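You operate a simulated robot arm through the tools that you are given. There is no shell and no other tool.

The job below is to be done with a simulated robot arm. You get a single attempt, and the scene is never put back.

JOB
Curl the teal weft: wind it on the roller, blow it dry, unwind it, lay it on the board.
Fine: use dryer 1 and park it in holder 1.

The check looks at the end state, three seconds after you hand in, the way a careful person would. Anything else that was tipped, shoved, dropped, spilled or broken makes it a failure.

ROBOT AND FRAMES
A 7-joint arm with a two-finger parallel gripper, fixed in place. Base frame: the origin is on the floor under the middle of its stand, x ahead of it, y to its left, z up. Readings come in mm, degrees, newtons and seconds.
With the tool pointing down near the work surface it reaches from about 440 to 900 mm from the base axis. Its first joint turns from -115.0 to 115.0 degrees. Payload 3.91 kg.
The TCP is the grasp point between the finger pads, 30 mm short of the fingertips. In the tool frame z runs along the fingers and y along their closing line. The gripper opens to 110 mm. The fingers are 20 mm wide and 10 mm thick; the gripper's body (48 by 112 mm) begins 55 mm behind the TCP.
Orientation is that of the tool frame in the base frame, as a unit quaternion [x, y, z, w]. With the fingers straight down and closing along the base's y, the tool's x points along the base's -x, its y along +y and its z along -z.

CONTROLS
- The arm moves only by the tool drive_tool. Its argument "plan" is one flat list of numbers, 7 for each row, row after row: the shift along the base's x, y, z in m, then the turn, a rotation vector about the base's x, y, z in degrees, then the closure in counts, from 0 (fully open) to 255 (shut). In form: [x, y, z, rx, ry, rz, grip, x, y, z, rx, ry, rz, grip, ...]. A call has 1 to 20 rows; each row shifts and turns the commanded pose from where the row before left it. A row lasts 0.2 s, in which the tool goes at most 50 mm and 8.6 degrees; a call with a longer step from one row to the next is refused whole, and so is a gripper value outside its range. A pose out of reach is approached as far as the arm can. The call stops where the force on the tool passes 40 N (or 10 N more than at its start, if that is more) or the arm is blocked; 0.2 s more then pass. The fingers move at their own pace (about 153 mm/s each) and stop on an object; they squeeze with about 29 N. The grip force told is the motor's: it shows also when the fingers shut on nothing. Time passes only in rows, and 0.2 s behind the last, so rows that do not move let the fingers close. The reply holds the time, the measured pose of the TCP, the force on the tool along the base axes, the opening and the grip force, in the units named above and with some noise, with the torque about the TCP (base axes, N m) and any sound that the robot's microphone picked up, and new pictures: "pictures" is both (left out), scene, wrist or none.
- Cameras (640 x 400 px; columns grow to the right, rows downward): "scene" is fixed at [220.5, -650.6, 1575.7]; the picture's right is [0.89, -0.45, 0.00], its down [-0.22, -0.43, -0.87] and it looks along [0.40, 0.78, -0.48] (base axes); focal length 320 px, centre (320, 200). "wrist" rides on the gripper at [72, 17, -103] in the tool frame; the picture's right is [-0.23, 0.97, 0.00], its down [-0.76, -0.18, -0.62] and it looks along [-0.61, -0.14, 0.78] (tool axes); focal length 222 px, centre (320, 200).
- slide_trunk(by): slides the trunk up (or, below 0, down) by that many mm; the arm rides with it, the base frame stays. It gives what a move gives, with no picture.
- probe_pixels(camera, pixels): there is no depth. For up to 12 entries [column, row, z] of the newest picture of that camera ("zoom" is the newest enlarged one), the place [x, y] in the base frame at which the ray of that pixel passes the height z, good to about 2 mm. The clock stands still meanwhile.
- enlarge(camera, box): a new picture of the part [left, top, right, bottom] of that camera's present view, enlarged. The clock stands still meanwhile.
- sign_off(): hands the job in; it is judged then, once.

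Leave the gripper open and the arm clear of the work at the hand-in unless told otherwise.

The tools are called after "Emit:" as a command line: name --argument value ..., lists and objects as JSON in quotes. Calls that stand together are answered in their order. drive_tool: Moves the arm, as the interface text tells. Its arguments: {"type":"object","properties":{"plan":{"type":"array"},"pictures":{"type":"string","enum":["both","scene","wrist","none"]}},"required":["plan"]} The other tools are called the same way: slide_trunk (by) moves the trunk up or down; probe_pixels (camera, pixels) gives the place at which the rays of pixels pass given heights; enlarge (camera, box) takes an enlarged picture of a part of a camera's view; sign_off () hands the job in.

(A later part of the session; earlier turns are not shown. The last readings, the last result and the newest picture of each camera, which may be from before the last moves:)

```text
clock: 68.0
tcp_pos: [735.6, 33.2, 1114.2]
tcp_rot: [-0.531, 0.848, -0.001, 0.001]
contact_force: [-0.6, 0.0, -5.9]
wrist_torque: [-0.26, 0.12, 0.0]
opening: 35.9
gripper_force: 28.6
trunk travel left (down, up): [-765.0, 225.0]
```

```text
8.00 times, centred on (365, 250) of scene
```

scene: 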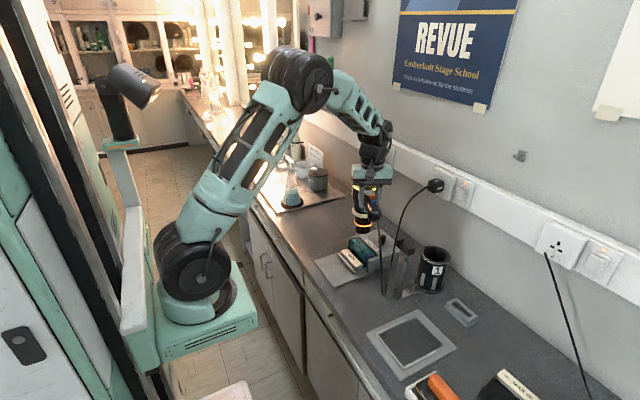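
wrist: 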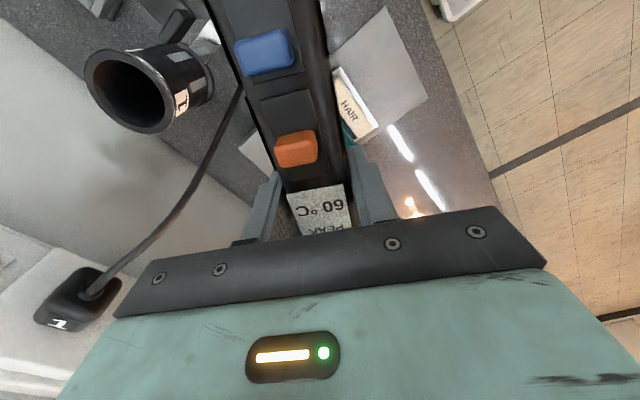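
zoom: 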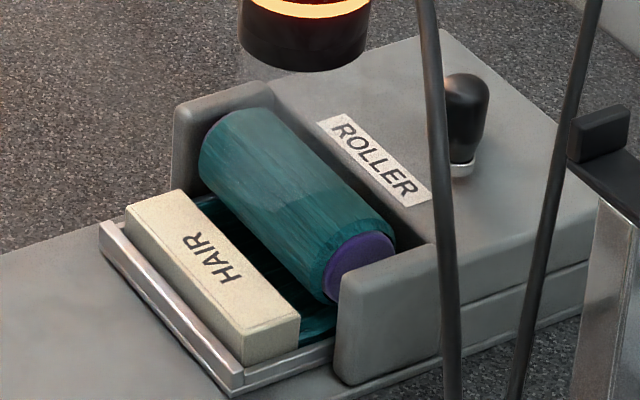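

PEAK is still 60 °C and the hair looks slightly lighter. I'll continue with another sweep and compare.

Emit:
drive_tool --plan '[0, 0.006, 0, 0, 0, 0, 255, 0, 0.006, 0, 0, 0, 0, 255, 0, 0.006, 0, 0, 0, 0, 255, 0, 0.006, 0, 0, 0, 0, 255, 0, 0, 0, 0, 0, 0, 255, 0, 0, 0, 0, 0, 0, 255, 0, -0.006, 0, 0, 0, 0, 255, 0, -0.006, 0, 0, 0, 0, 255, 0, -0.006, 0, 0, 0, 0, 255, 0, -0.006, 0, 0, 0, 0, 255, 0, -0.006, 0, 0, 0, 0, 255, 0, -0.006, 0, 0, 0, 0, 255, 0, -0.006, 0, 0, 0, 0, 255, 0, -0.006, 0, 0, 0, 0, 255, 0, 0, 0, 0, 0, 0, 255, 0, 0, 0, 0, 0, 0, 255, 0, 0.006, 0, 0, 0, 0, 255, 0, 0.006, 0, 0, 0, 0, 255, 0, 0.006, 0, 0, 0, 0, 255, 0, 0.006, 0, 0, 0, 0, 255]'

Emit:
enlarge --camera "scene" --box '[340, 225, 390, 275]'

```text
clock: 72.2
tcp_pos: [736.2, 32.1, 1113.1]
tcp_rot: [-0.53, 0.848, -0.001, 0.0]
contact_force: [0.1, 0.6, -6.4]
wrist_torque: [-0.24, 0.14, -0.05]
opening: 35.8
gripper_force: 29.1
trunk travel left (down, up): [-765.0, 225.0]
```

scene: 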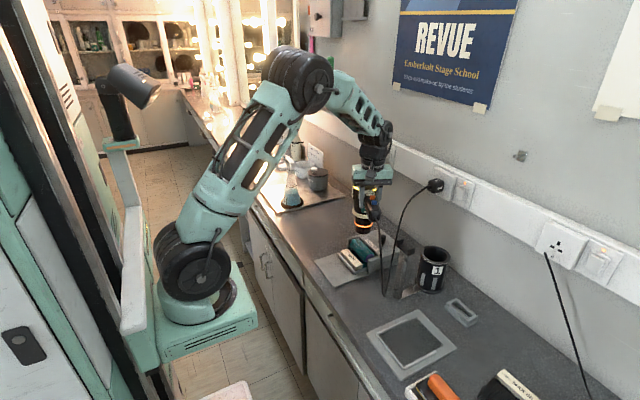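
wrist: 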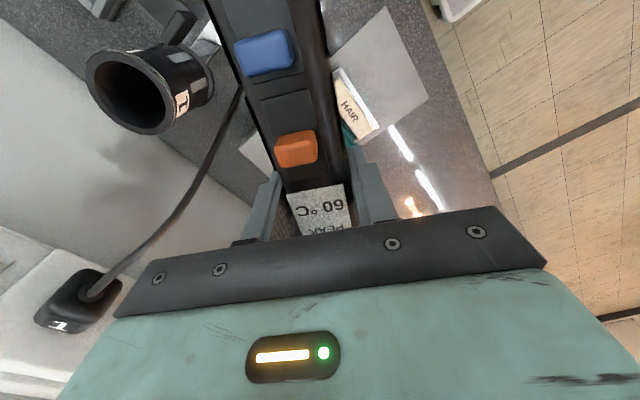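

```text
8.00 times, centred on (365, 250) of scene
```

zoom: 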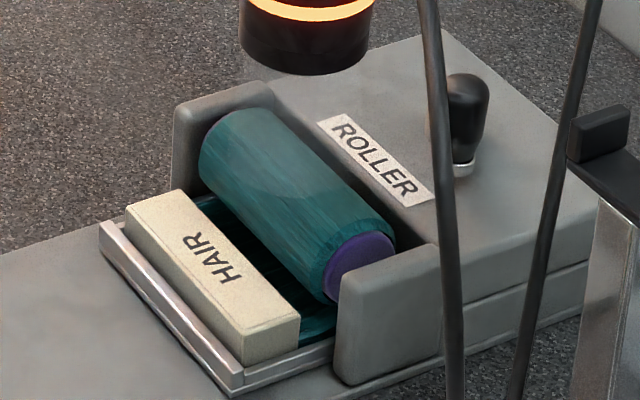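

I see a faint jet footprint on the roller but no clear dryness cue yet. I'll lower 15 mm and keep drying with smaller sweeps.

Emit:
drive_tool --plan '[0, 0, -0.015, 0, 0, 0, 255, 0, 0, 0, 0, 0, 0, 255, 0, 0, 0, 0, 0, 0, 255, 0, 0, 0, 0, 0, 0, 255, 0, 0.008, 0, 0, 0, 0, 255, 0, 0.008, 0, 0, 0, 0, 255, 0, 0, 0, 0, 0, 0, 255, 0, 0, 0, 0, 0, 0, 255, 0, 0, 0, 0, 0, 0, 255, 0, -0.008, 0, 0, 0, 0, 255, 0, -0.008, 0, 0, 0, 0, 255, 0, -0.008, 0, 0, 0, 0, 255, 0, -0.008, 0, 0, 0, 0, 255, 0, 0, 0, 0, 0, 0, 255, 0, 0, 0, 0, 0, 0, 255, 0, 0, 0, 0, 0, 0, 255, 0, 0.008, 0, 0, 0, 0, 255, 0, 0.008, 0, 0, 0, 0, 255, 0, 0, 0, 0, 0, 0, 255, 0, 0, 0, 0, 0, 0, 255]'

Emit:
enlarge --camera "scene" --box '[340, 225, 390, 275]'

Emit:
enlarge --camera "wrist" --box '[270, 60, 420, 240]'

```text
clock: 76.4
tcp_pos: [736.5, 33.3, 1099.6]
tcp_rot: [-0.53, 0.848, -0.001, 0.001]
contact_force: [-1.0, 0.2, -6.1]
wrist_torque: [-0.24, 0.12, -0.04]
opening: 35.7
gripper_force: 28.9
trunk travel left (down, up): [-765.0, 225.0]
```

scene: 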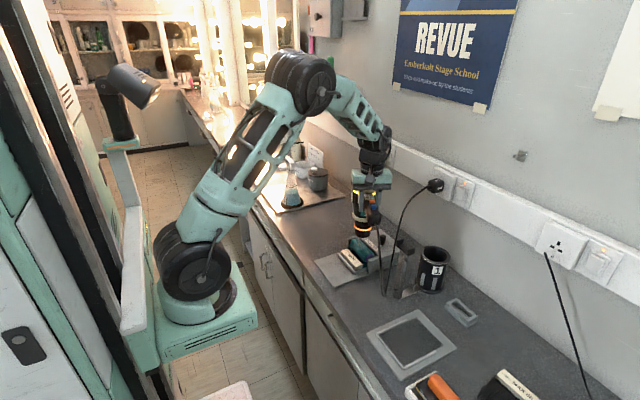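
wrist: 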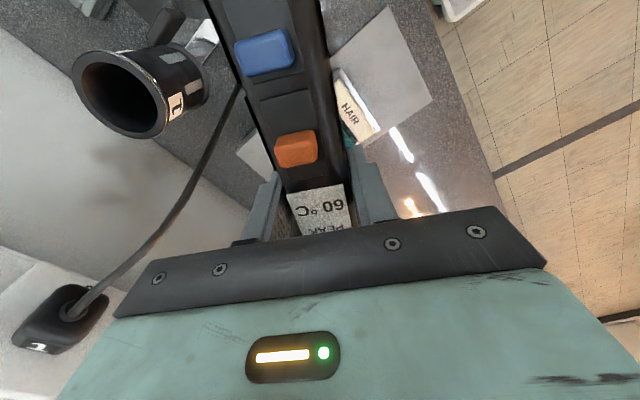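

```text
8.00 times, centred on (365, 250) of scene
```

zoom: 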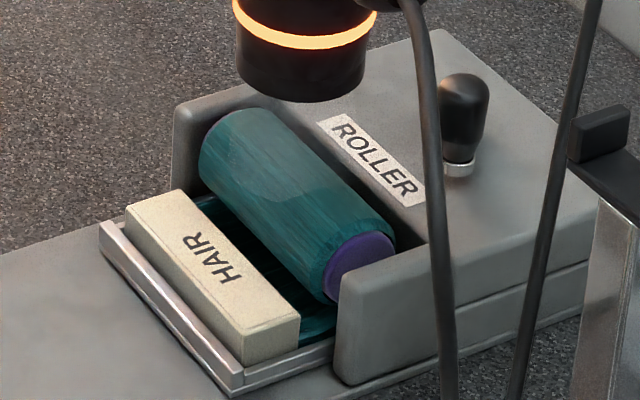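

```text
2.22 times, centred on (345, 150) of wrist
```

zoom: 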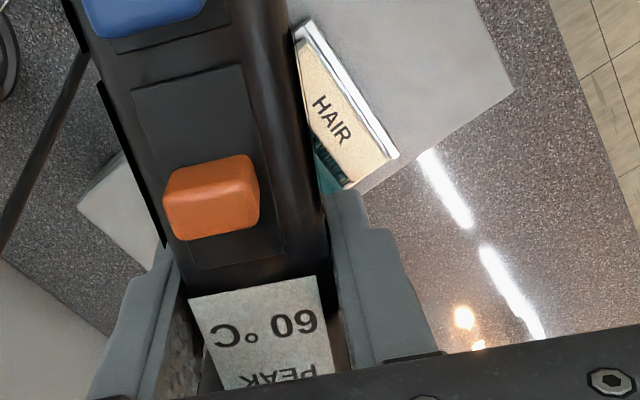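

The hair is turning lighter and more uniform teal, so it's drying. I'll keep going with gentle sweeps for about another 8 seconds.

Emit:
drive_tool --plan '[0, 0.008, 0, 0, 0, 0, 255, 0, 0.008, 0, 0, 0, 0, 255, 0, 0.006, 0, 0, 0, 0, 255, 0, 0, 0, 0, 0, 0, 255, 0, 0, 0, 0, 0, 0, 255, 0, 0, 0, 0, 0, 0, 255, 0, 0, 0, 0, 0, 0, 255, 0, -0.008, 0, 0, 0, 0, 255, 0, -0.008, 0, 0, 0, 0, 255, 0, -0.006, 0, 0, 0, 0, 255, 0, 0, 0, 0, 0, 0, 255, 0, 0, 0, 0, 0, 0, 255, 0, 0, 0, 0, 0, 0, 255, 0, -0.008, 0, 0, 0, 0, 255, 0, -0.008, 0, 0, 0, 0, 255, 0, -0.006, 0, 0, 0, 0, 255, 0, 0, 0, 0, 0, 0, 255, 0, 0, 0, 0, 0, 0, 255, 0, 0, 0, 0, 0, 0, 255, 0, 0, 0, 0, 0, 0, 255]' --pictures "wrist"

Emit:
drive_tool --plan '[0, 0.008, 0, 0, 0, 0, 255, 0, 0.008, 0, 0, 0, 0, 255, 0, 0.006, 0, 0, 0, 0, 255, 0, 0, 0, 0, 0, 0, 255, 0, 0, 0, 0, 0, 0, 255, 0, 0, 0, 0, 0, 0, 255, 0, 0, 0, 0, 0, 0, 255, 0, 0, 0, 0, 0, 0, 255, 0, 0, 0, 0, 0, 0, 255, 0, 0, 0, 0, 0, 0, 255, 0, 0, 0, 0, 0, 0, 255, 0, 0, 0, 0, 0, 0, 255, 0, 0, 0, 0, 0, 0, 255, 0, 0, 0, 0, 0, 0, 255, 0, 0, 0, 0, 0, 0, 255, 0, 0, 0, 0, 0, 0, 255, 0, 0, 0, 0, 0, 0, 255, 0, 0, 0, 0, 0, 0, 255, 0, 0, 0, 0, 0, 0, 255, 0, 0, 0, 0, 0, 0, 255]'

Emit:
enlarge --camera "scene" --box '[340, 225, 390, 275]'

```text
clock: 80.6
tcp_pos: [735.9, 8.6, 1100.0]
tcp_rot: [-0.531, 0.847, 0.0, 0.002]
contact_force: [0.3, -0.4, -6.2]
wrist_torque: [-0.24, 0.1, 0.0]
opening: 35.9
gripper_force: 29.0
trunk travel left (down, up): [-765.0, 225.0]
```

wrist: 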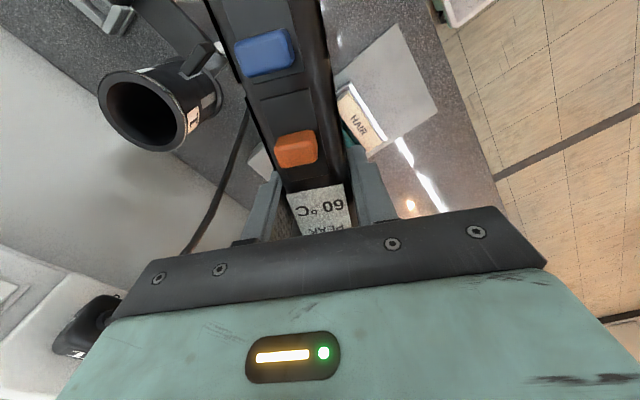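

```text
clock: 84.8
tcp_pos: [736.2, 33.0, 1099.8]
tcp_rot: [-0.53, 0.848, -0.002, 0.0]
contact_force: [-0.3, -0.2, -5.5]
wrist_torque: [-0.26, 0.16, 0.03]
opening: 35.9
gripper_force: 28.9
trunk travel left (down, up): [-765.0, 225.0]
```

scene: 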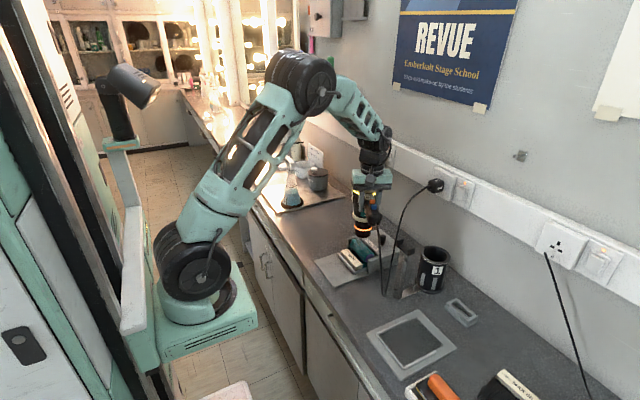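
wrist: 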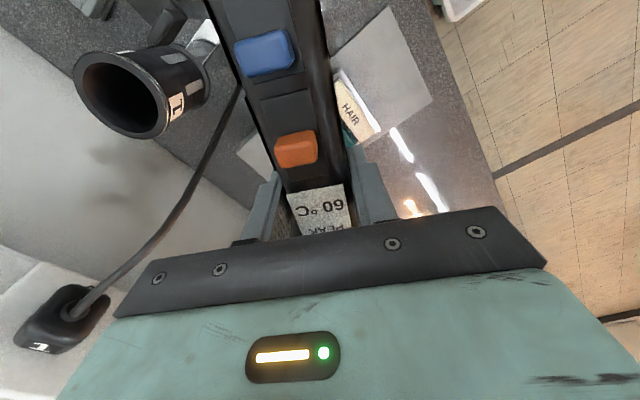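

```text
8.00 times, centred on (365, 250) of scene
```

zoom: 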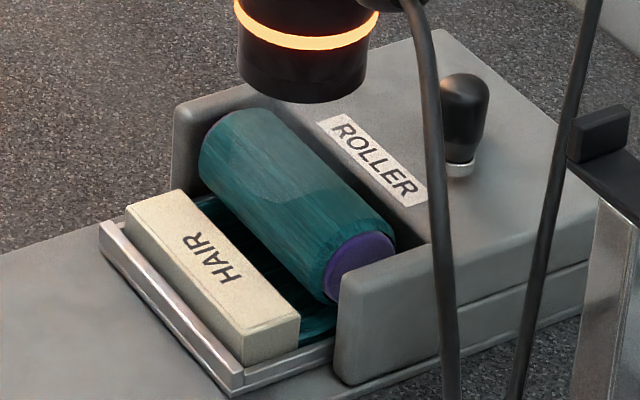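

The look hasn't changed since 76 s (matte, uniform teal), and about 21 s of 60 °C air has been applied. I'll raise and shift toward +x on the way back to the holder, so the wrist camera can inspect the hair for gloss.

Emit:
drive_tool --plan '[0, 0, 0.03, 0, 0, 0, 255, 0.01, -0.01, 0.03, 0, 0, 0, 255, 0.02, -0.015, 0.005, 0, 0, 0, 255, 0.025, -0.015, 0, 0, 0, 0, 255, 0.02, -0.01, 0, 0, 0, 0, 255]'

Emit:
enlarge --camera "wrist" --box '[330, 20, 520, 200]'

Emit:
enlarge --camera "scene" --box '[340, 225, 390, 275]'

```text
clock: 86.0
tcp_pos: [810.7, -18.9, 1162.6]
tcp_rot: [-0.53, 0.848, -0.001, 0.0]
contact_force: [0.2, 0.3, -5.7]
wrist_torque: [-0.21, 0.1, -0.01]
opening: 35.9
gripper_force: 29.3
trunk travel left (down, up): [-765.0, 225.0]
```

scene: 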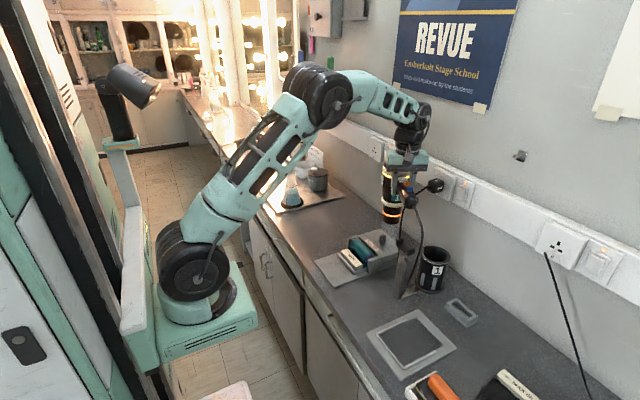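
wrist: 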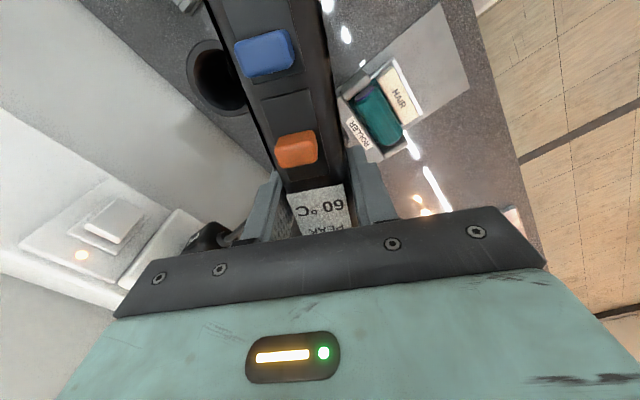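

```text
2.22 times, centred on (425, 110) of wrist
```

zoom: 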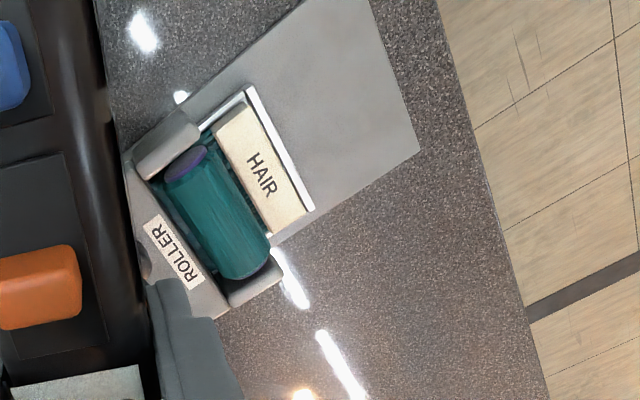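

```text
8.00 times, centred on (365, 250) of scene
```

zoom: 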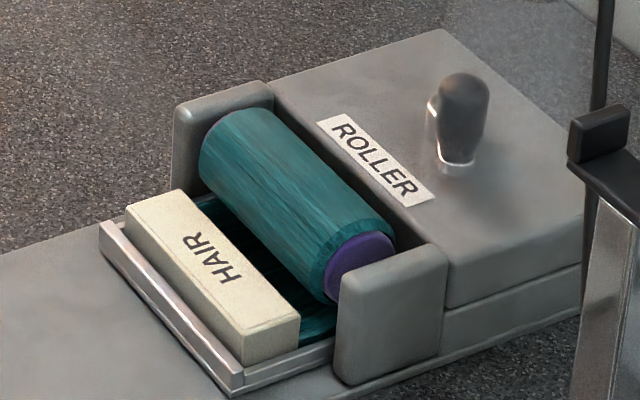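

The hair on the roller is now clearly lighter and matte, so it's dry. Next I'll retrace the path: swing the dryer back by -64° to above holder 1 at (826.8, -108.3), staying high.

Emit:
drive_tool --plan '[0.0019, -0.0113, 0, 0, 0, -8, 255, 0.0019, -0.0113, 0, 0, 0, -8, 255, 0.0019, -0.0113, 0, 0, 0, -8, 255, 0.0019, -0.0113, 0, 0, 0, -8, 255, 0.0019, -0.0113, 0, 0, 0, -8, 255, 0.0019, -0.0114, 0, 0, 0, -8, 255, 0.002, -0.0115, 0, 0, 0, -8, 255, 0.002, -0.0114, 0, 0, 0, -8, 255, 0, 0, 0, 0, 0, 0, 255]'

Emit:
enlarge --camera "scene" --box '[370, 150, 490, 300]'

Emit:
enlarge --camera "wrist" --box '[220, 0, 420, 240]'

```text
clock: 88.0
tcp_pos: [827.9, -108.9, 1164.4]
tcp_rot: [0.001, 1.0, -0.001, 0.001]
contact_force: [0.5, -0.7, -5.6]
wrist_torque: [0.0, 0.27, 0.01]
opening: 35.9
gripper_force: 28.6
trunk travel left (down, up): [-765.0, 225.0]
```

scene: 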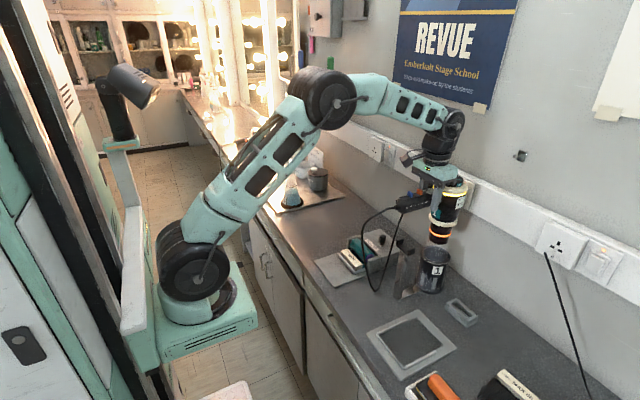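
wrist: 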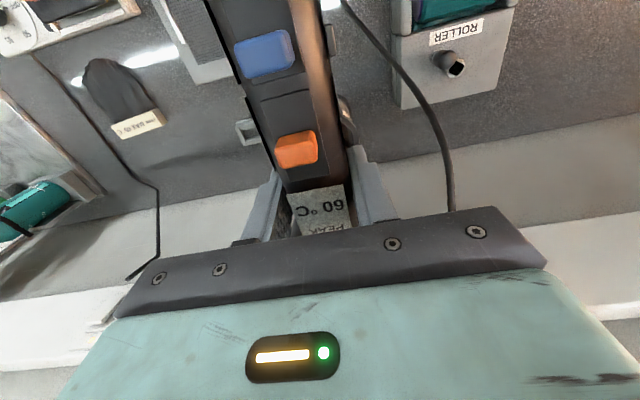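

```text
2.67 times, centred on (430, 225) of scene
```

zoom: 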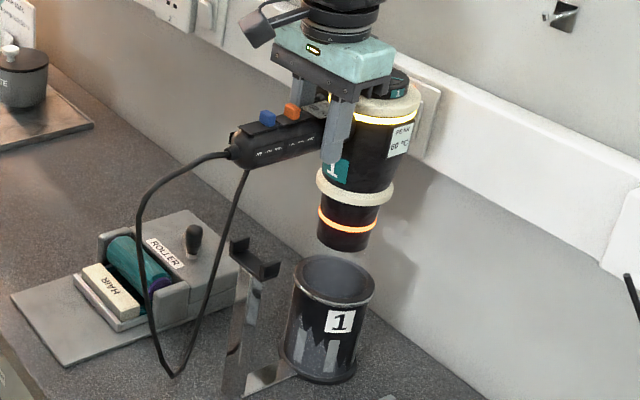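

```text
1.67 times, centred on (320, 120) of wrist
```

zoom: 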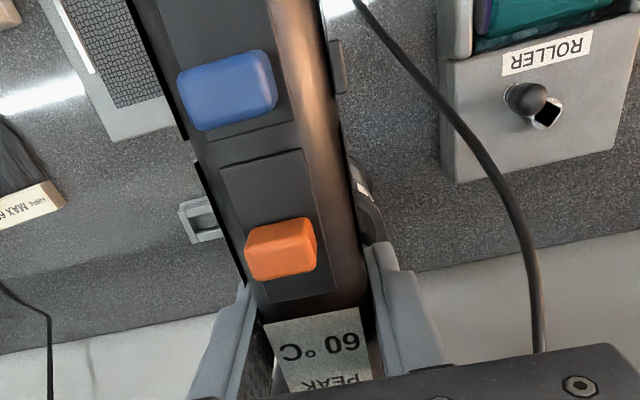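

Aligned over the holder, with the dryer unmoved in the grip. I'll lower it 80 mm quickly, then check before the final slow seating.

Emit:
drive_tool --plan '[0, 0, -0.03, 0, 0, 0, 255, 0, 0, -0.03, 0, 0, 0, 255, 0, 0, -0.02, 0, 0, 0, 255, 0, 0, 0, 0, 0, 0, 255]'

Emit:
enlarge --camera "scene" --box '[380, 170, 480, 300]'

```text
clock: 89.0
tcp_pos: [827.1, -108.3, 1083.6]
tcp_rot: [-0.002, 1.0, 0.0, -0.001]
contact_force: [0.4, -0.6, -6.0]
wrist_torque: [0.0, 0.26, -0.01]
opening: 35.9
gripper_force: 29.0
trunk travel left (down, up): [-765.0, 225.0]
```

scene: 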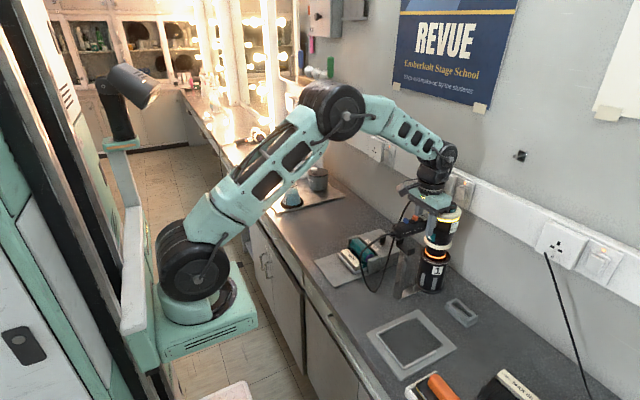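
wrist: 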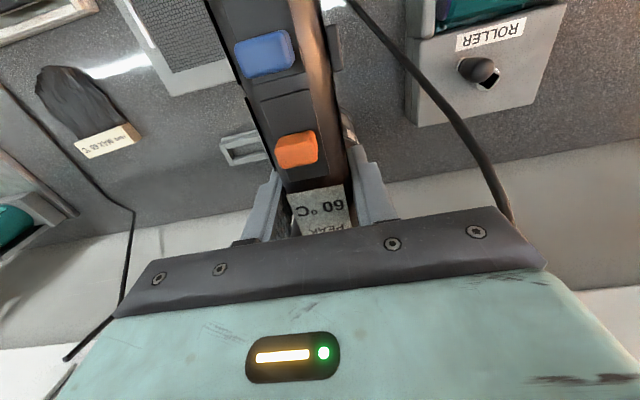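

```text
3.08 times, centred on (430, 235) of scene
```

zoom: 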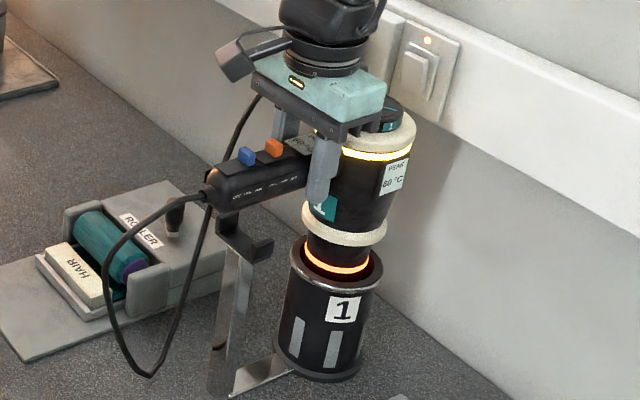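

The nozzle is centred in the cup and the handle is above the cradle. I'll lower the remaining 44 mm and seat it gently.

Emit:
drive_tool --plan '[0, 0, -0.02, 0, 0, 0, 255, 0, 0, -0.013, 0, 0, 0, 255, 0, 0, -0.007, 0, 0, 0, 255, 0, 0, -0.004, 0, 0, 0, 255]'

Emit:
enlarge --camera "scene" --box '[380, 180, 480, 300]'

```text
clock: 90.0
tcp_pos: [826.9, -109.2, 1039.0]
tcp_rot: [-0.001, 1.0, -0.001, -0.001]
contact_force: [-0.3, -0.2, -6.1]
wrist_torque: [0.02, 0.26, -0.03]
opening: 35.9
gripper_force: 28.9
trunk travel left (down, up): [-765.0, 225.0]
```

scene: 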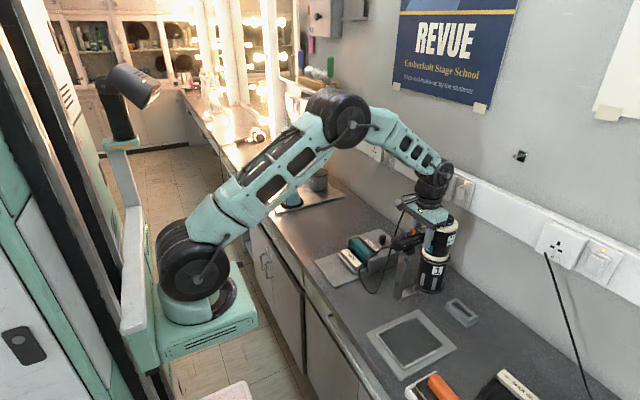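
wrist: 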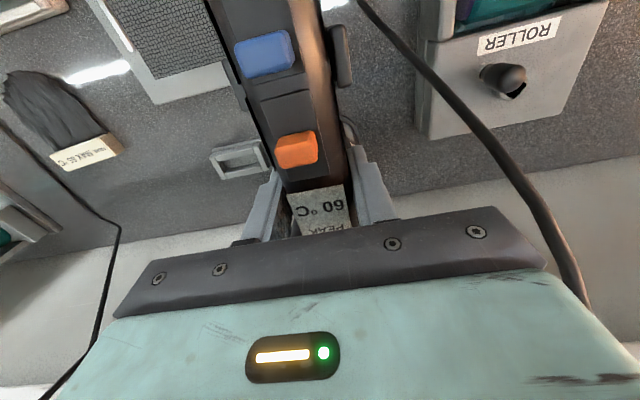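

```text
3.33 times, centred on (430, 240) of scene
```

zoom: 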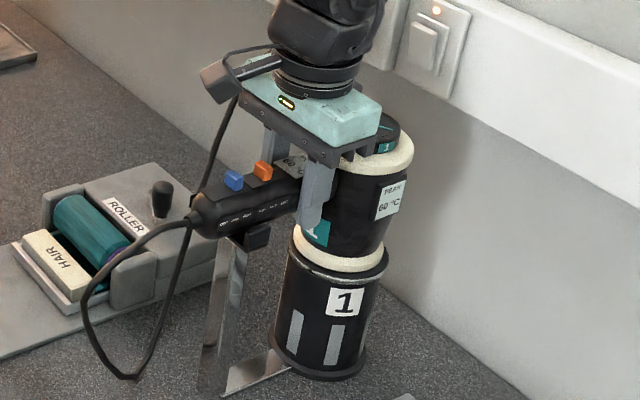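

The glow is out, so the dryer switched off in the holder. The tool still carries its weight (-6 N), so I'll lower in 1–2 mm steps until it rests.

Emit:
drive_tool --plan '[0, 0, -0.0015, 0, 0, 0, 255, 0, 0, 0, 0, 0, 0, 255]' --pictures "none"

Emit:
drive_tool --plan '[0, 0, -0.001, 0, 0, 0, 255, 0, 0, 0, 0, 0, 0, 255]' --pictures "none"

```text
clock: 90.6
tcp_pos: [826.5, -109.5, 1038.8]
tcp_rot: [-0.001, 1.0, -0.001, 0.0]
contact_force: [0.1, -0.3, -5.5]
wrist_torque: [0.02, 0.26, -0.01]
opening: 35.9
gripper_force: 29.0
trunk travel left (down, up): [-765.0, 225.0]
```

```text
clock: 91.2
tcp_pos: [826.8, -109.0, 1037.7]
tcp_rot: [-0.001, 1.0, -0.001, 0.001]
contact_force: [-0.9, -1.0, -0.3]
wrist_torque: [0.02, -0.21, -0.1]
opening: 36.1
gripper_force: 28.5
trunk travel left (down, up): [-765.0, 225.0]
```

The force dropped to about 0, so the dryer is resting in holder 1. I'll open gently, wait, then rise straight up clear of it.

Emit:
drive_tool --plan '[0, 0, 0, 0, 0, 0, 160, 0, 0, 0, 0, 0, 0, 100, 0, 0, 0, 0, 0, 0, 93, 0, 0, 0.02, 0, 0, 0, 93, 0, 0, 0.04, 0, 0, 0, 93, 0, 0, 0.04, 0, 0, 0, 93]'

Emit:
enlarge --camera "scene" --box '[380, 180, 480, 300]'

Emit:
enlarge --camera "wrist" --box '[220, 0, 420, 230]'

```text
clock: 92.6
tcp_pos: [826.8, -109.2, 1138.5]
tcp_rot: [-0.001, 1.0, -0.001, 0.0]
contact_force: [0.1, -0.1, -0.2]
wrist_torque: [0.02, 0.01, 0.0]
opening: 69.7
gripper_force: 0.1
trunk travel left (down, up): [-765.0, 225.0]
```

scene: 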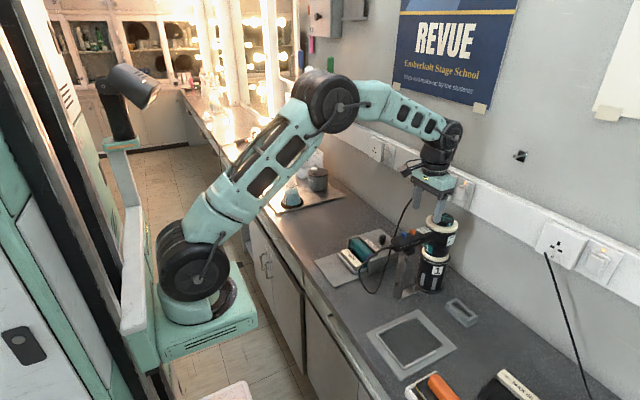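
wrist: 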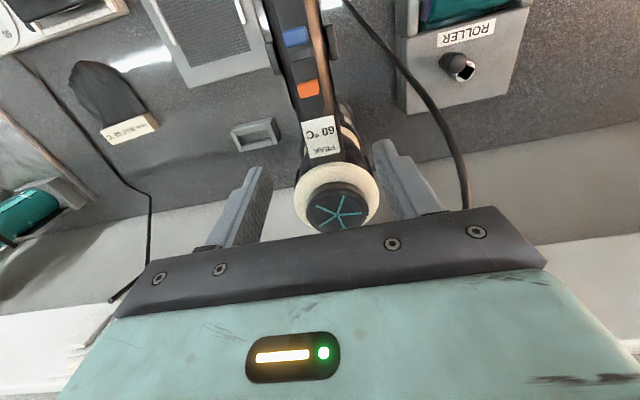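

```text
3.33 times, centred on (430, 240) of scene
```

zoom: 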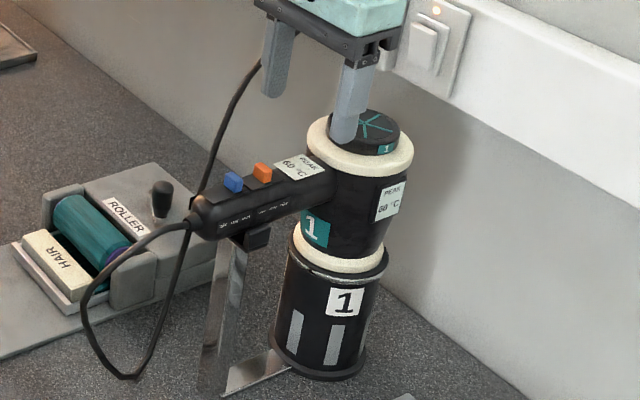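

```text
1.74 times, centred on (320, 115) of wrist
```

zoom: 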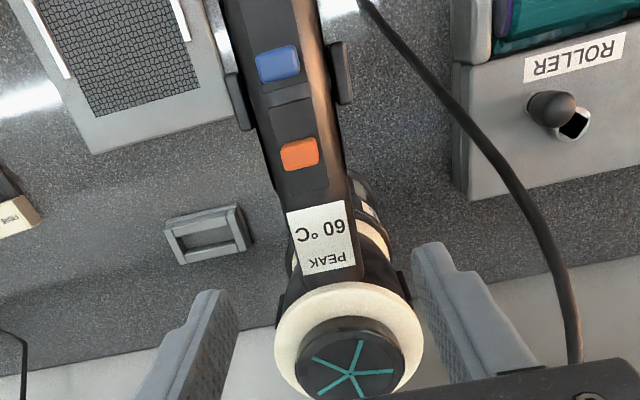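

Dryer 1 is parked and off, with PEAK at 60 °C. Next is unwinding. I'll turn the tool -90° again while moving back over the crank at height.

Emit:
drive_tool --plan '[0, 0.008, 0.005, 0, 0, -8.2, 93, 0, 0.012, 0.005, 0, 0, -8.2, 93, 0, 0.016, 0, 0, 0, -8.2, 93, 0, 0.018, 0, 0, 0, -8.2, 93, 0, 0.018, 0, 0, 0, -8.2, 93, 0, 0.018, 0, 0, 0, -8.2, 116, 0, 0.018, 0, 0, 0, -8.2, 116, 0, 0.018, 0, 0, 0, -8.2, 116, 0, 0.018, -0.01, 0, 0, -8.2, 116, 0, 0.016, -0.02, 0, 0, -8.2, 116, 0, 0.015, -0.03, 0, 0, -8, 116, 0, 0, -0.04, 0, 0, 0, 116, 0, 0, -0.04, 0, 0, 0, 116]'

Emit:
enlarge --camera "wrist" --box '[180, 0, 440, 210]'

```text
clock: 95.4
tcp_pos: [826.9, 66.8, 1007.2]
tcp_rot: [0.707, 0.707, -0.002, 0.0]
contact_force: [-0.6, 0.1, 0.4]
wrist_torque: [0.0, 0.01, 0.0]
opening: 60.1
gripper_force: 0.0
trunk travel left (down, up): [-765.0, 225.0]
```

scene: 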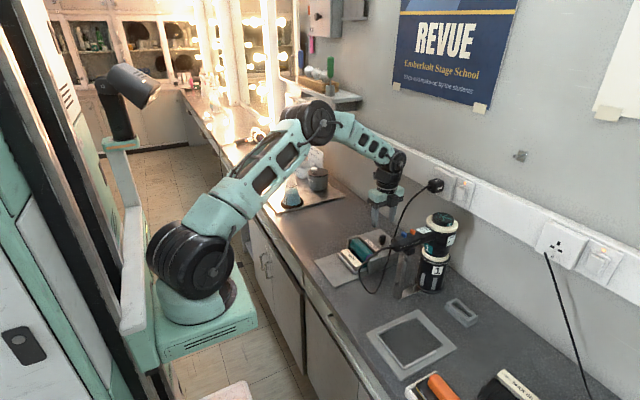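
wrist: 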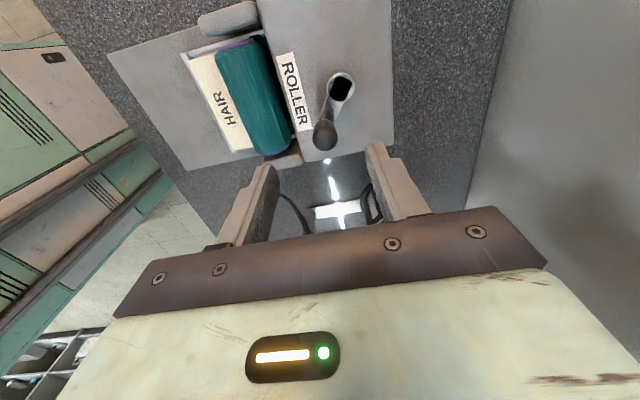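

```text
1.90 times, centred on (310, 105) of wrist
```

zoom: 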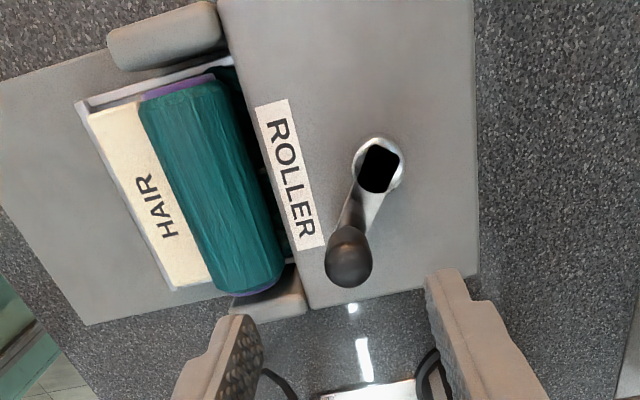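

The knob shows at wrist (326,136). I'll probe it.

Emit:
probe_pixels --camera "wrist" --pixels '[[326, 136, 926], [340, 89, 891]]'

```text
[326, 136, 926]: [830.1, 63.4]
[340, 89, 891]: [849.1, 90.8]
```

The knob is at (830, 63.4). I'll centre over it, descend to z≈929 and grip.

Emit:
drive_tool --plan '[0.0031, -0.0035, -0.02, 0, 0, 0, 116, 0, 0, -0.03, 0, 0, 0, 116, 0, 0, -0.027, 0, 0, 0, 116, 0, 0, 0, 0, 0, 0, 116, 0, 0, 0, 0, 0, 0, 255, 0, 0, 0, 0, 0, 0, 255]' --pictures "wrist"

```text
clock: 96.8
tcp_pos: [829.4, 62.5, 929.4]
tcp_rot: [0.707, 0.707, -0.001, 0.0]
contact_force: [-0.8, -1.6, -1.4]
wrist_torque: [-0.14, -0.29, -0.01]
opening: 21.8
gripper_force: 45.2
trunk travel left (down, up): [-765.0, 225.0]
```

wrist: 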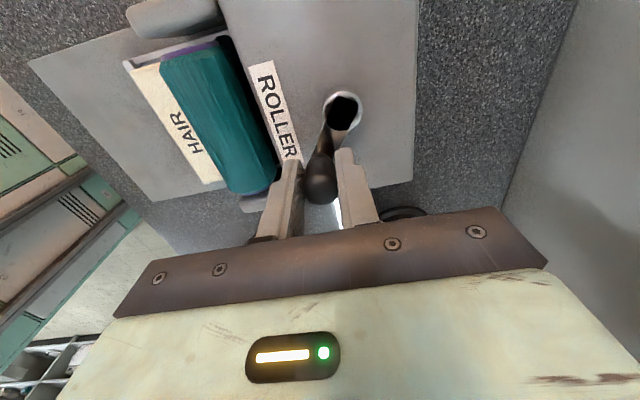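

It's gripped exactly on my fitted circle. I'll unwind counter-clockwise in 8° steps, first to -404°.

Emit:
drive_tool --plan '[0.00441, -0.00255, 0, 0, 0, 0, 255, 0.00472, -0.0019, 0, 0, 0, 0, 255, 0.00494, -0.00124, 0, 0, 0, 0, 255, 0.00507, -0.00053, 0, 0, 0, 0, 255, 0.00508, 0.00018, 0, 0, 0, 0, 255, 0.00502, 0.00088, 0, 0, 0, 0, 255, 0.00484, 0.00158, 0, 0, 0, 0, 255, 0.00458, 0.00223, 0, 0, 0, 0, 255, 0.00422, 0.00285, 0, 0, 0, 0, 255, 0.00378, 0.0034, 0, 0, 0, 0, 255]'

Emit:
enlarge --camera "scene" --box '[310, 210, 420, 290]'

```text
clock: 99.0
tcp_pos: [876.6, 68.0, 930.1]
tcp_rot: [0.706, 0.708, -0.002, 0.0]
contact_force: [2.6, -1.0, -7.0]
wrist_torque: [-0.22, -0.36, 0.02]
opening: 21.7
gripper_force: 45.0
trunk travel left (down, up): [-765.0, 225.0]
```

scene: 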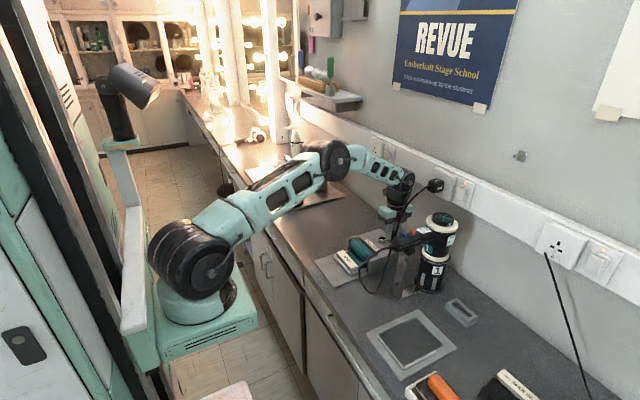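
wrist: 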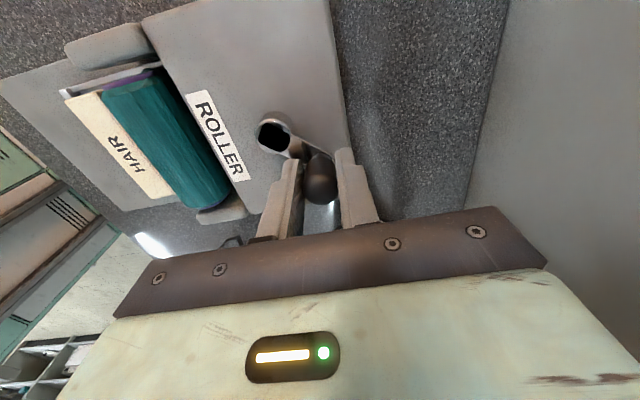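

```text
5.00 times, centred on (365, 250) of scene
```

zoom: 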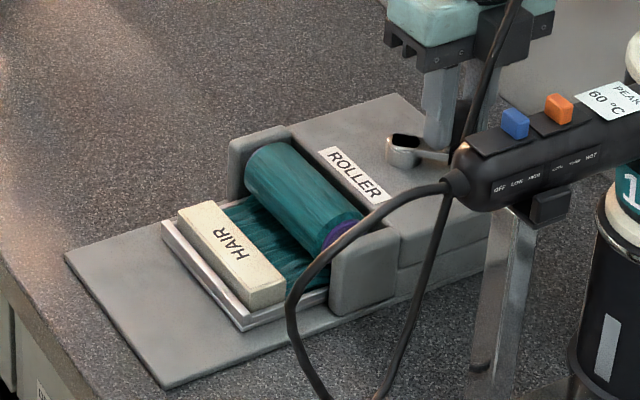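

Unwinding is smooth with low forces, and the emerging hair is light and matte. I'll continue over the far side to -324°.

Emit:
drive_tool --plan '[0.00328, 0.00391, 0, 0, 0, 0, 255, 0.0027, 0.00431, 0, 0, 0, 0, 255, 0.00207, 0.00466, 0, 0, 0, 0, 255, 0.0014, 0.00489, 0, 0, 0, 0, 255, 0.00071, 0.00504, 0, 0, 0, 0, 255, 0, 0.0051, 0, 0, 0, 0, 255, -0.00071, 0.00504, 0, 0, 0, 0, 255, -0.0014, 0.00489, 0, 0, 0, 0, 255, -0.00207, 0.00466, 0, 0, 0, 0, 255, -0.0027, 0.00431, 0, 0, 0, 0, 255]' --pictures "wrist"

```text
clock: 101.2
tcp_pos: [879.1, 114.7, 930.4]
tcp_rot: [0.706, 0.708, -0.002, -0.001]
contact_force: [-6.7, -5.3, -10.4]
wrist_torque: [0.76, -0.13, -0.04]
opening: 21.6
gripper_force: 45.1
trunk travel left (down, up): [-765.0, 225.0]
```

wrist: 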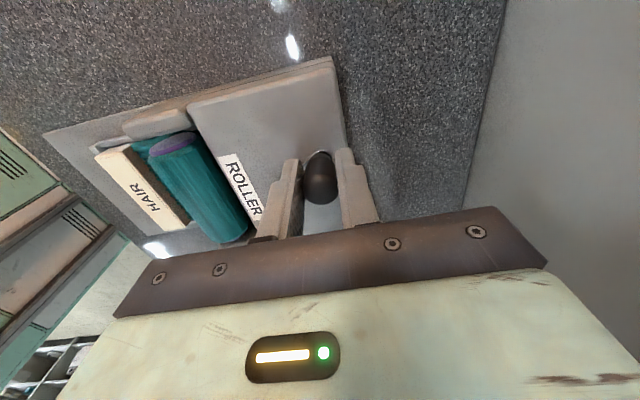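

Past the far side with no reach trouble. I'll continue to -236°.

Emit:
drive_tool --plan '[-0.00328, 0.00391, 0, 0, 0, 0, 255, -0.00378, 0.0034, 0, 0, 0, 0, 255, -0.00422, 0.00285, 0, 0, 0, 0, 255, -0.00458, 0.00223, 0, 0, 0, 0, 255, -0.00484, 0.00158, 0, 0, 0, 0, 255, -0.00502, 0.00088, 0, 0, 0, 0, 255, -0.00508, 0.00018, 0, 0, 0, 0, 255, -0.00507, -0.00053, 0, 0, 0, 0, 255, -0.00494, -0.00124, 0, 0, 0, 0, 255, -0.00472, -0.0019, 0, 0, 0, 0, 255, -0.00441, -0.00255, 0, 0, 0, 0, 255]' --pictures "wrist"

```text
clock: 103.6
tcp_pos: [830.6, 121.9, 930.4]
tcp_rot: [0.707, 0.708, -0.002, -0.001]
contact_force: [7.0, -9.0, -19.4]
wrist_torque: [-0.49, -0.09, 0.04]
opening: 21.5
gripper_force: 45.3
trunk travel left (down, up): [-765.0, 225.0]
```

wrist: 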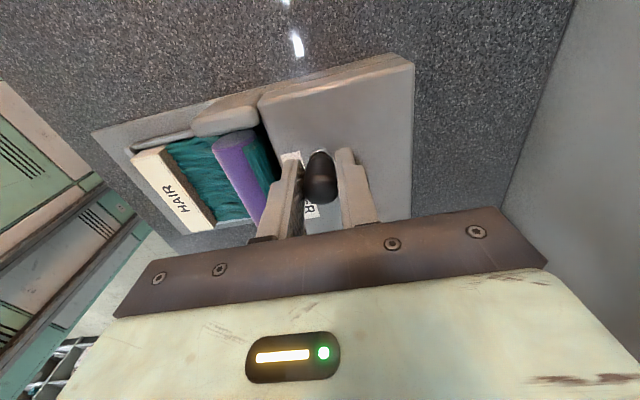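

Purple roller is showing, so the hair is nearly off. I'll lower 1 mm to ease the vertical load and continue to -164°.

Emit:
drive_tool --plan '[-0.00401, -0.00314, -0.001, 0, 0, 0, 255, -0.00354, -0.00366, 0, 0, 0, 0, 255, -0.00299, -0.00412, 0, 0, 0, 0, 255, -0.00239, -0.0045, 0, 0, 0, 0, 255, -0.00175, -0.00478, 0, 0, 0, 0, 255, -0.00106, -0.00498, 0, 0, 0, 0, 255, -0.00035, -0.00508, 0, 0, 0, 0, 255, 0.00035, -0.00508, 0, 0, 0, 0, 255, 0.00106, -0.00498, 0, 0, 0, 0, 255]'

Emit:
enlarge --camera "wrist" --box '[60, 20, 380, 240]'

Emit:
enlarge --camera "scene" --box '[310, 210, 420, 290]'

```text
clock: 105.6
tcp_pos: [813.5, 85.0, 930.3]
tcp_rot: [0.707, 0.707, -0.001, -0.002]
contact_force: [1.9, 0.9, 1.9]
wrist_torque: [1.43, -0.23, 0.03]
opening: 22.2
gripper_force: 45.4
trunk travel left (down, up): [-765.0, 225.0]
```

scene: 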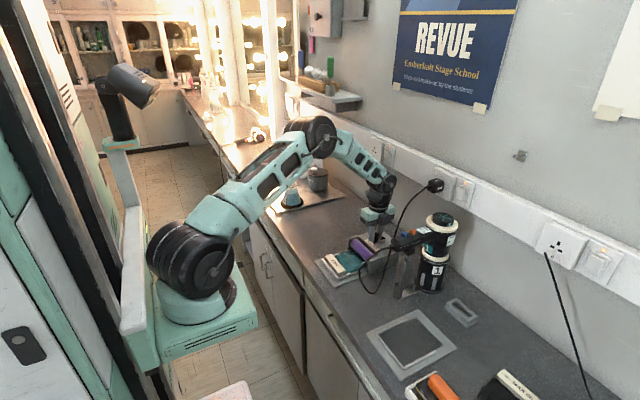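
wrist: 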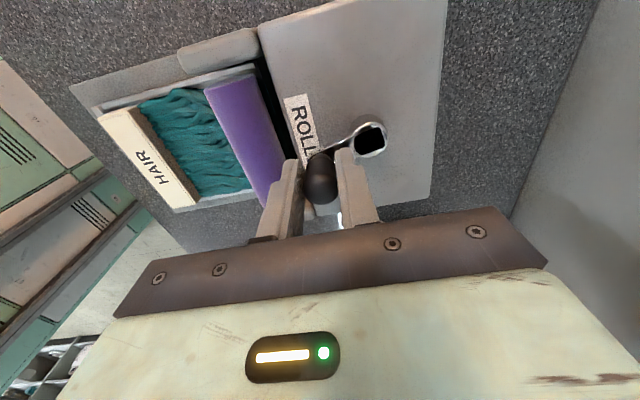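

```text
1.82 times, centred on (220, 130) of wrist
```

zoom: 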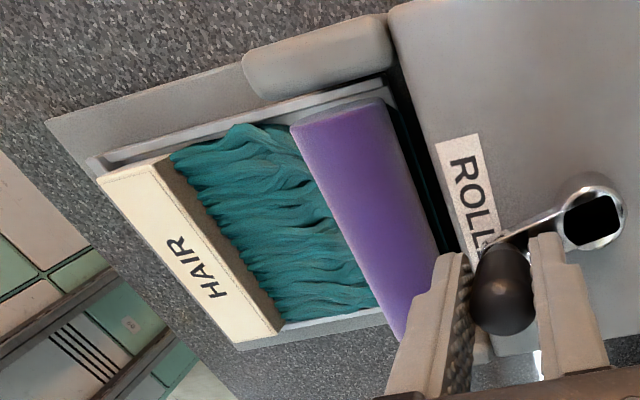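

```text
5.00 times, centred on (365, 250) of scene
```

zoom: 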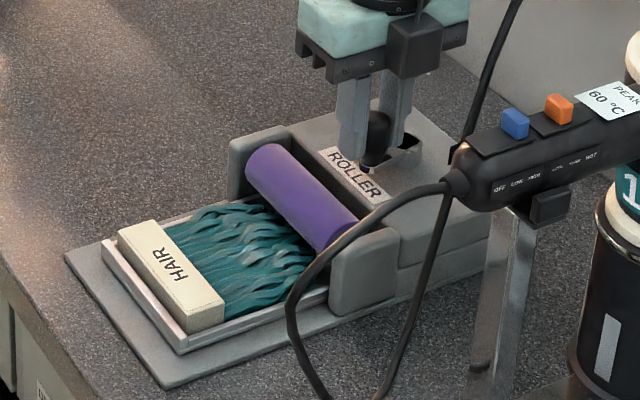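

The hair comes off wavy and dry, so the curl has set. I'll finish unwinding to the original crank position near -92°.

Emit:
drive_tool --plan '[0.00175, -0.00478, 0, 0, 0, 0, 255, 0.00239, -0.0045, 0, 0, 0, 0, 255, 0.00299, -0.00412, 0, 0, 0, 0, 255, 0.00354, -0.00366, 0, 0, 0, 0, 255, 0.00401, -0.00314, 0, 0, 0, 0, 255, 0.00441, -0.00255, 0, 0, 0, 0, 255, 0.00472, -0.0019, 0, 0, 0, 0, 255, 0.00494, -0.00124, 0, 0, 0, 0, 255, 0.0035, -0.0004, 0, 0, 0, 0, 255]'

Emit:
enlarge --camera "wrist" --box '[0, 20, 320, 240]'

Emit:
enlarge --camera "scene" --box '[310, 210, 420, 290]'

```text
clock: 107.6
tcp_pos: [847.3, 57.5, 930.7]
tcp_rot: [0.707, 0.708, -0.001, 0.0]
contact_force: [0.1, 1.6, 3.8]
wrist_torque: [-0.36, -0.16, 0.02]
opening: 21.7
gripper_force: 44.7
trunk travel left (down, up): [-765.0, 225.0]
```

scene: 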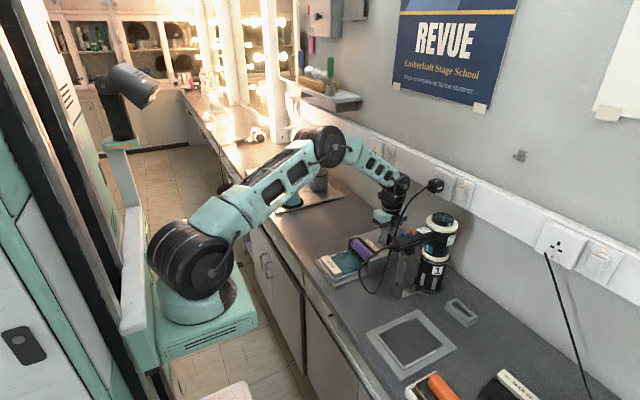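
wrist: 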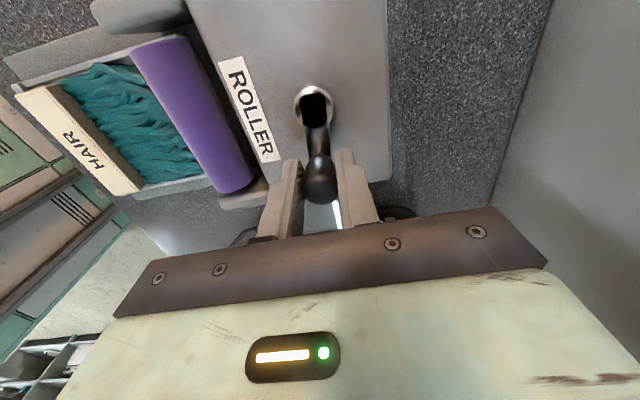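

```text
1.82 times, centred on (160, 130) of wrist
```

zoom: 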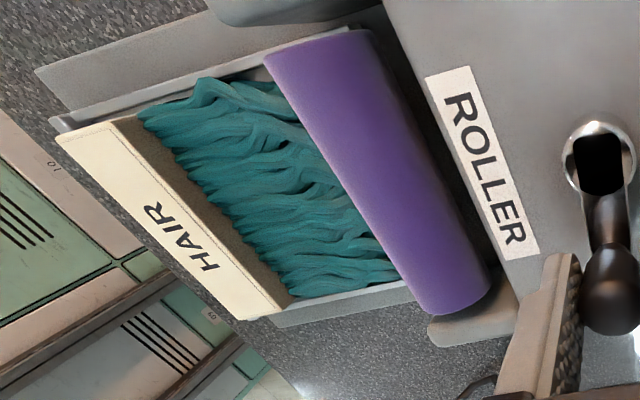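

```text
5.00 times, centred on (365, 250) of scene
```

zoom: 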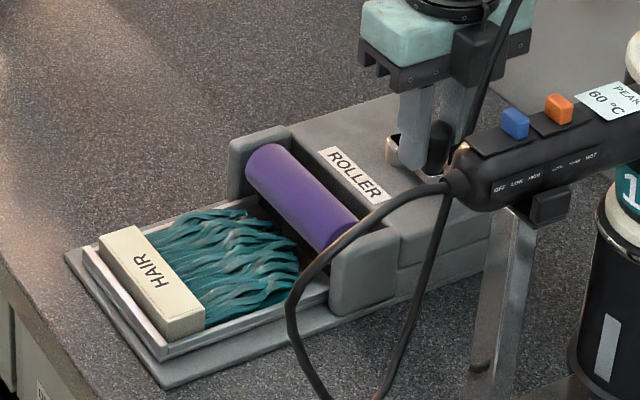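

The curls are visible and the tips are off the roller. I'll nudge the crank the last couple of millimetres to its start stop.

Emit:
drive_tool --plan '[0.002, -0.0002, 0, 0, 0, 0, 255, 0.0015, 0, 0, 0, 0, 0, 255, 0, 0, 0, 0, 0, 0, 255]' --pictures "none"

```text
clock: 108.4
tcp_pos: [851.1, 57.6, 931.3]
tcp_rot: [0.706, 0.708, -0.001, 0.0]
contact_force: [-0.4, 0.7, 5.8]
wrist_torque: [-0.3, -0.06, 0.01]
opening: 21.7
gripper_force: 44.7
trunk travel left (down, up): [-765.0, 225.0]
```

Emit:
drive_tool --plan '[0.002, 0, 0, 0, 0, 0, 255, 0, 0, 0, 0, 0, 0, 255]' --pictures "none"

```text
clock: 109.0
tcp_pos: [850.2, 56.6, 930.3]
tcp_rot: [0.706, 0.708, -0.002, -0.002]
contact_force: [-11.9, -2.1, 5.0]
wrist_torque: [0.11, -0.01, -0.03]
opening: 21.5
gripper_force: 44.9
trunk travel left (down, up): [-765.0, 225.0]
```

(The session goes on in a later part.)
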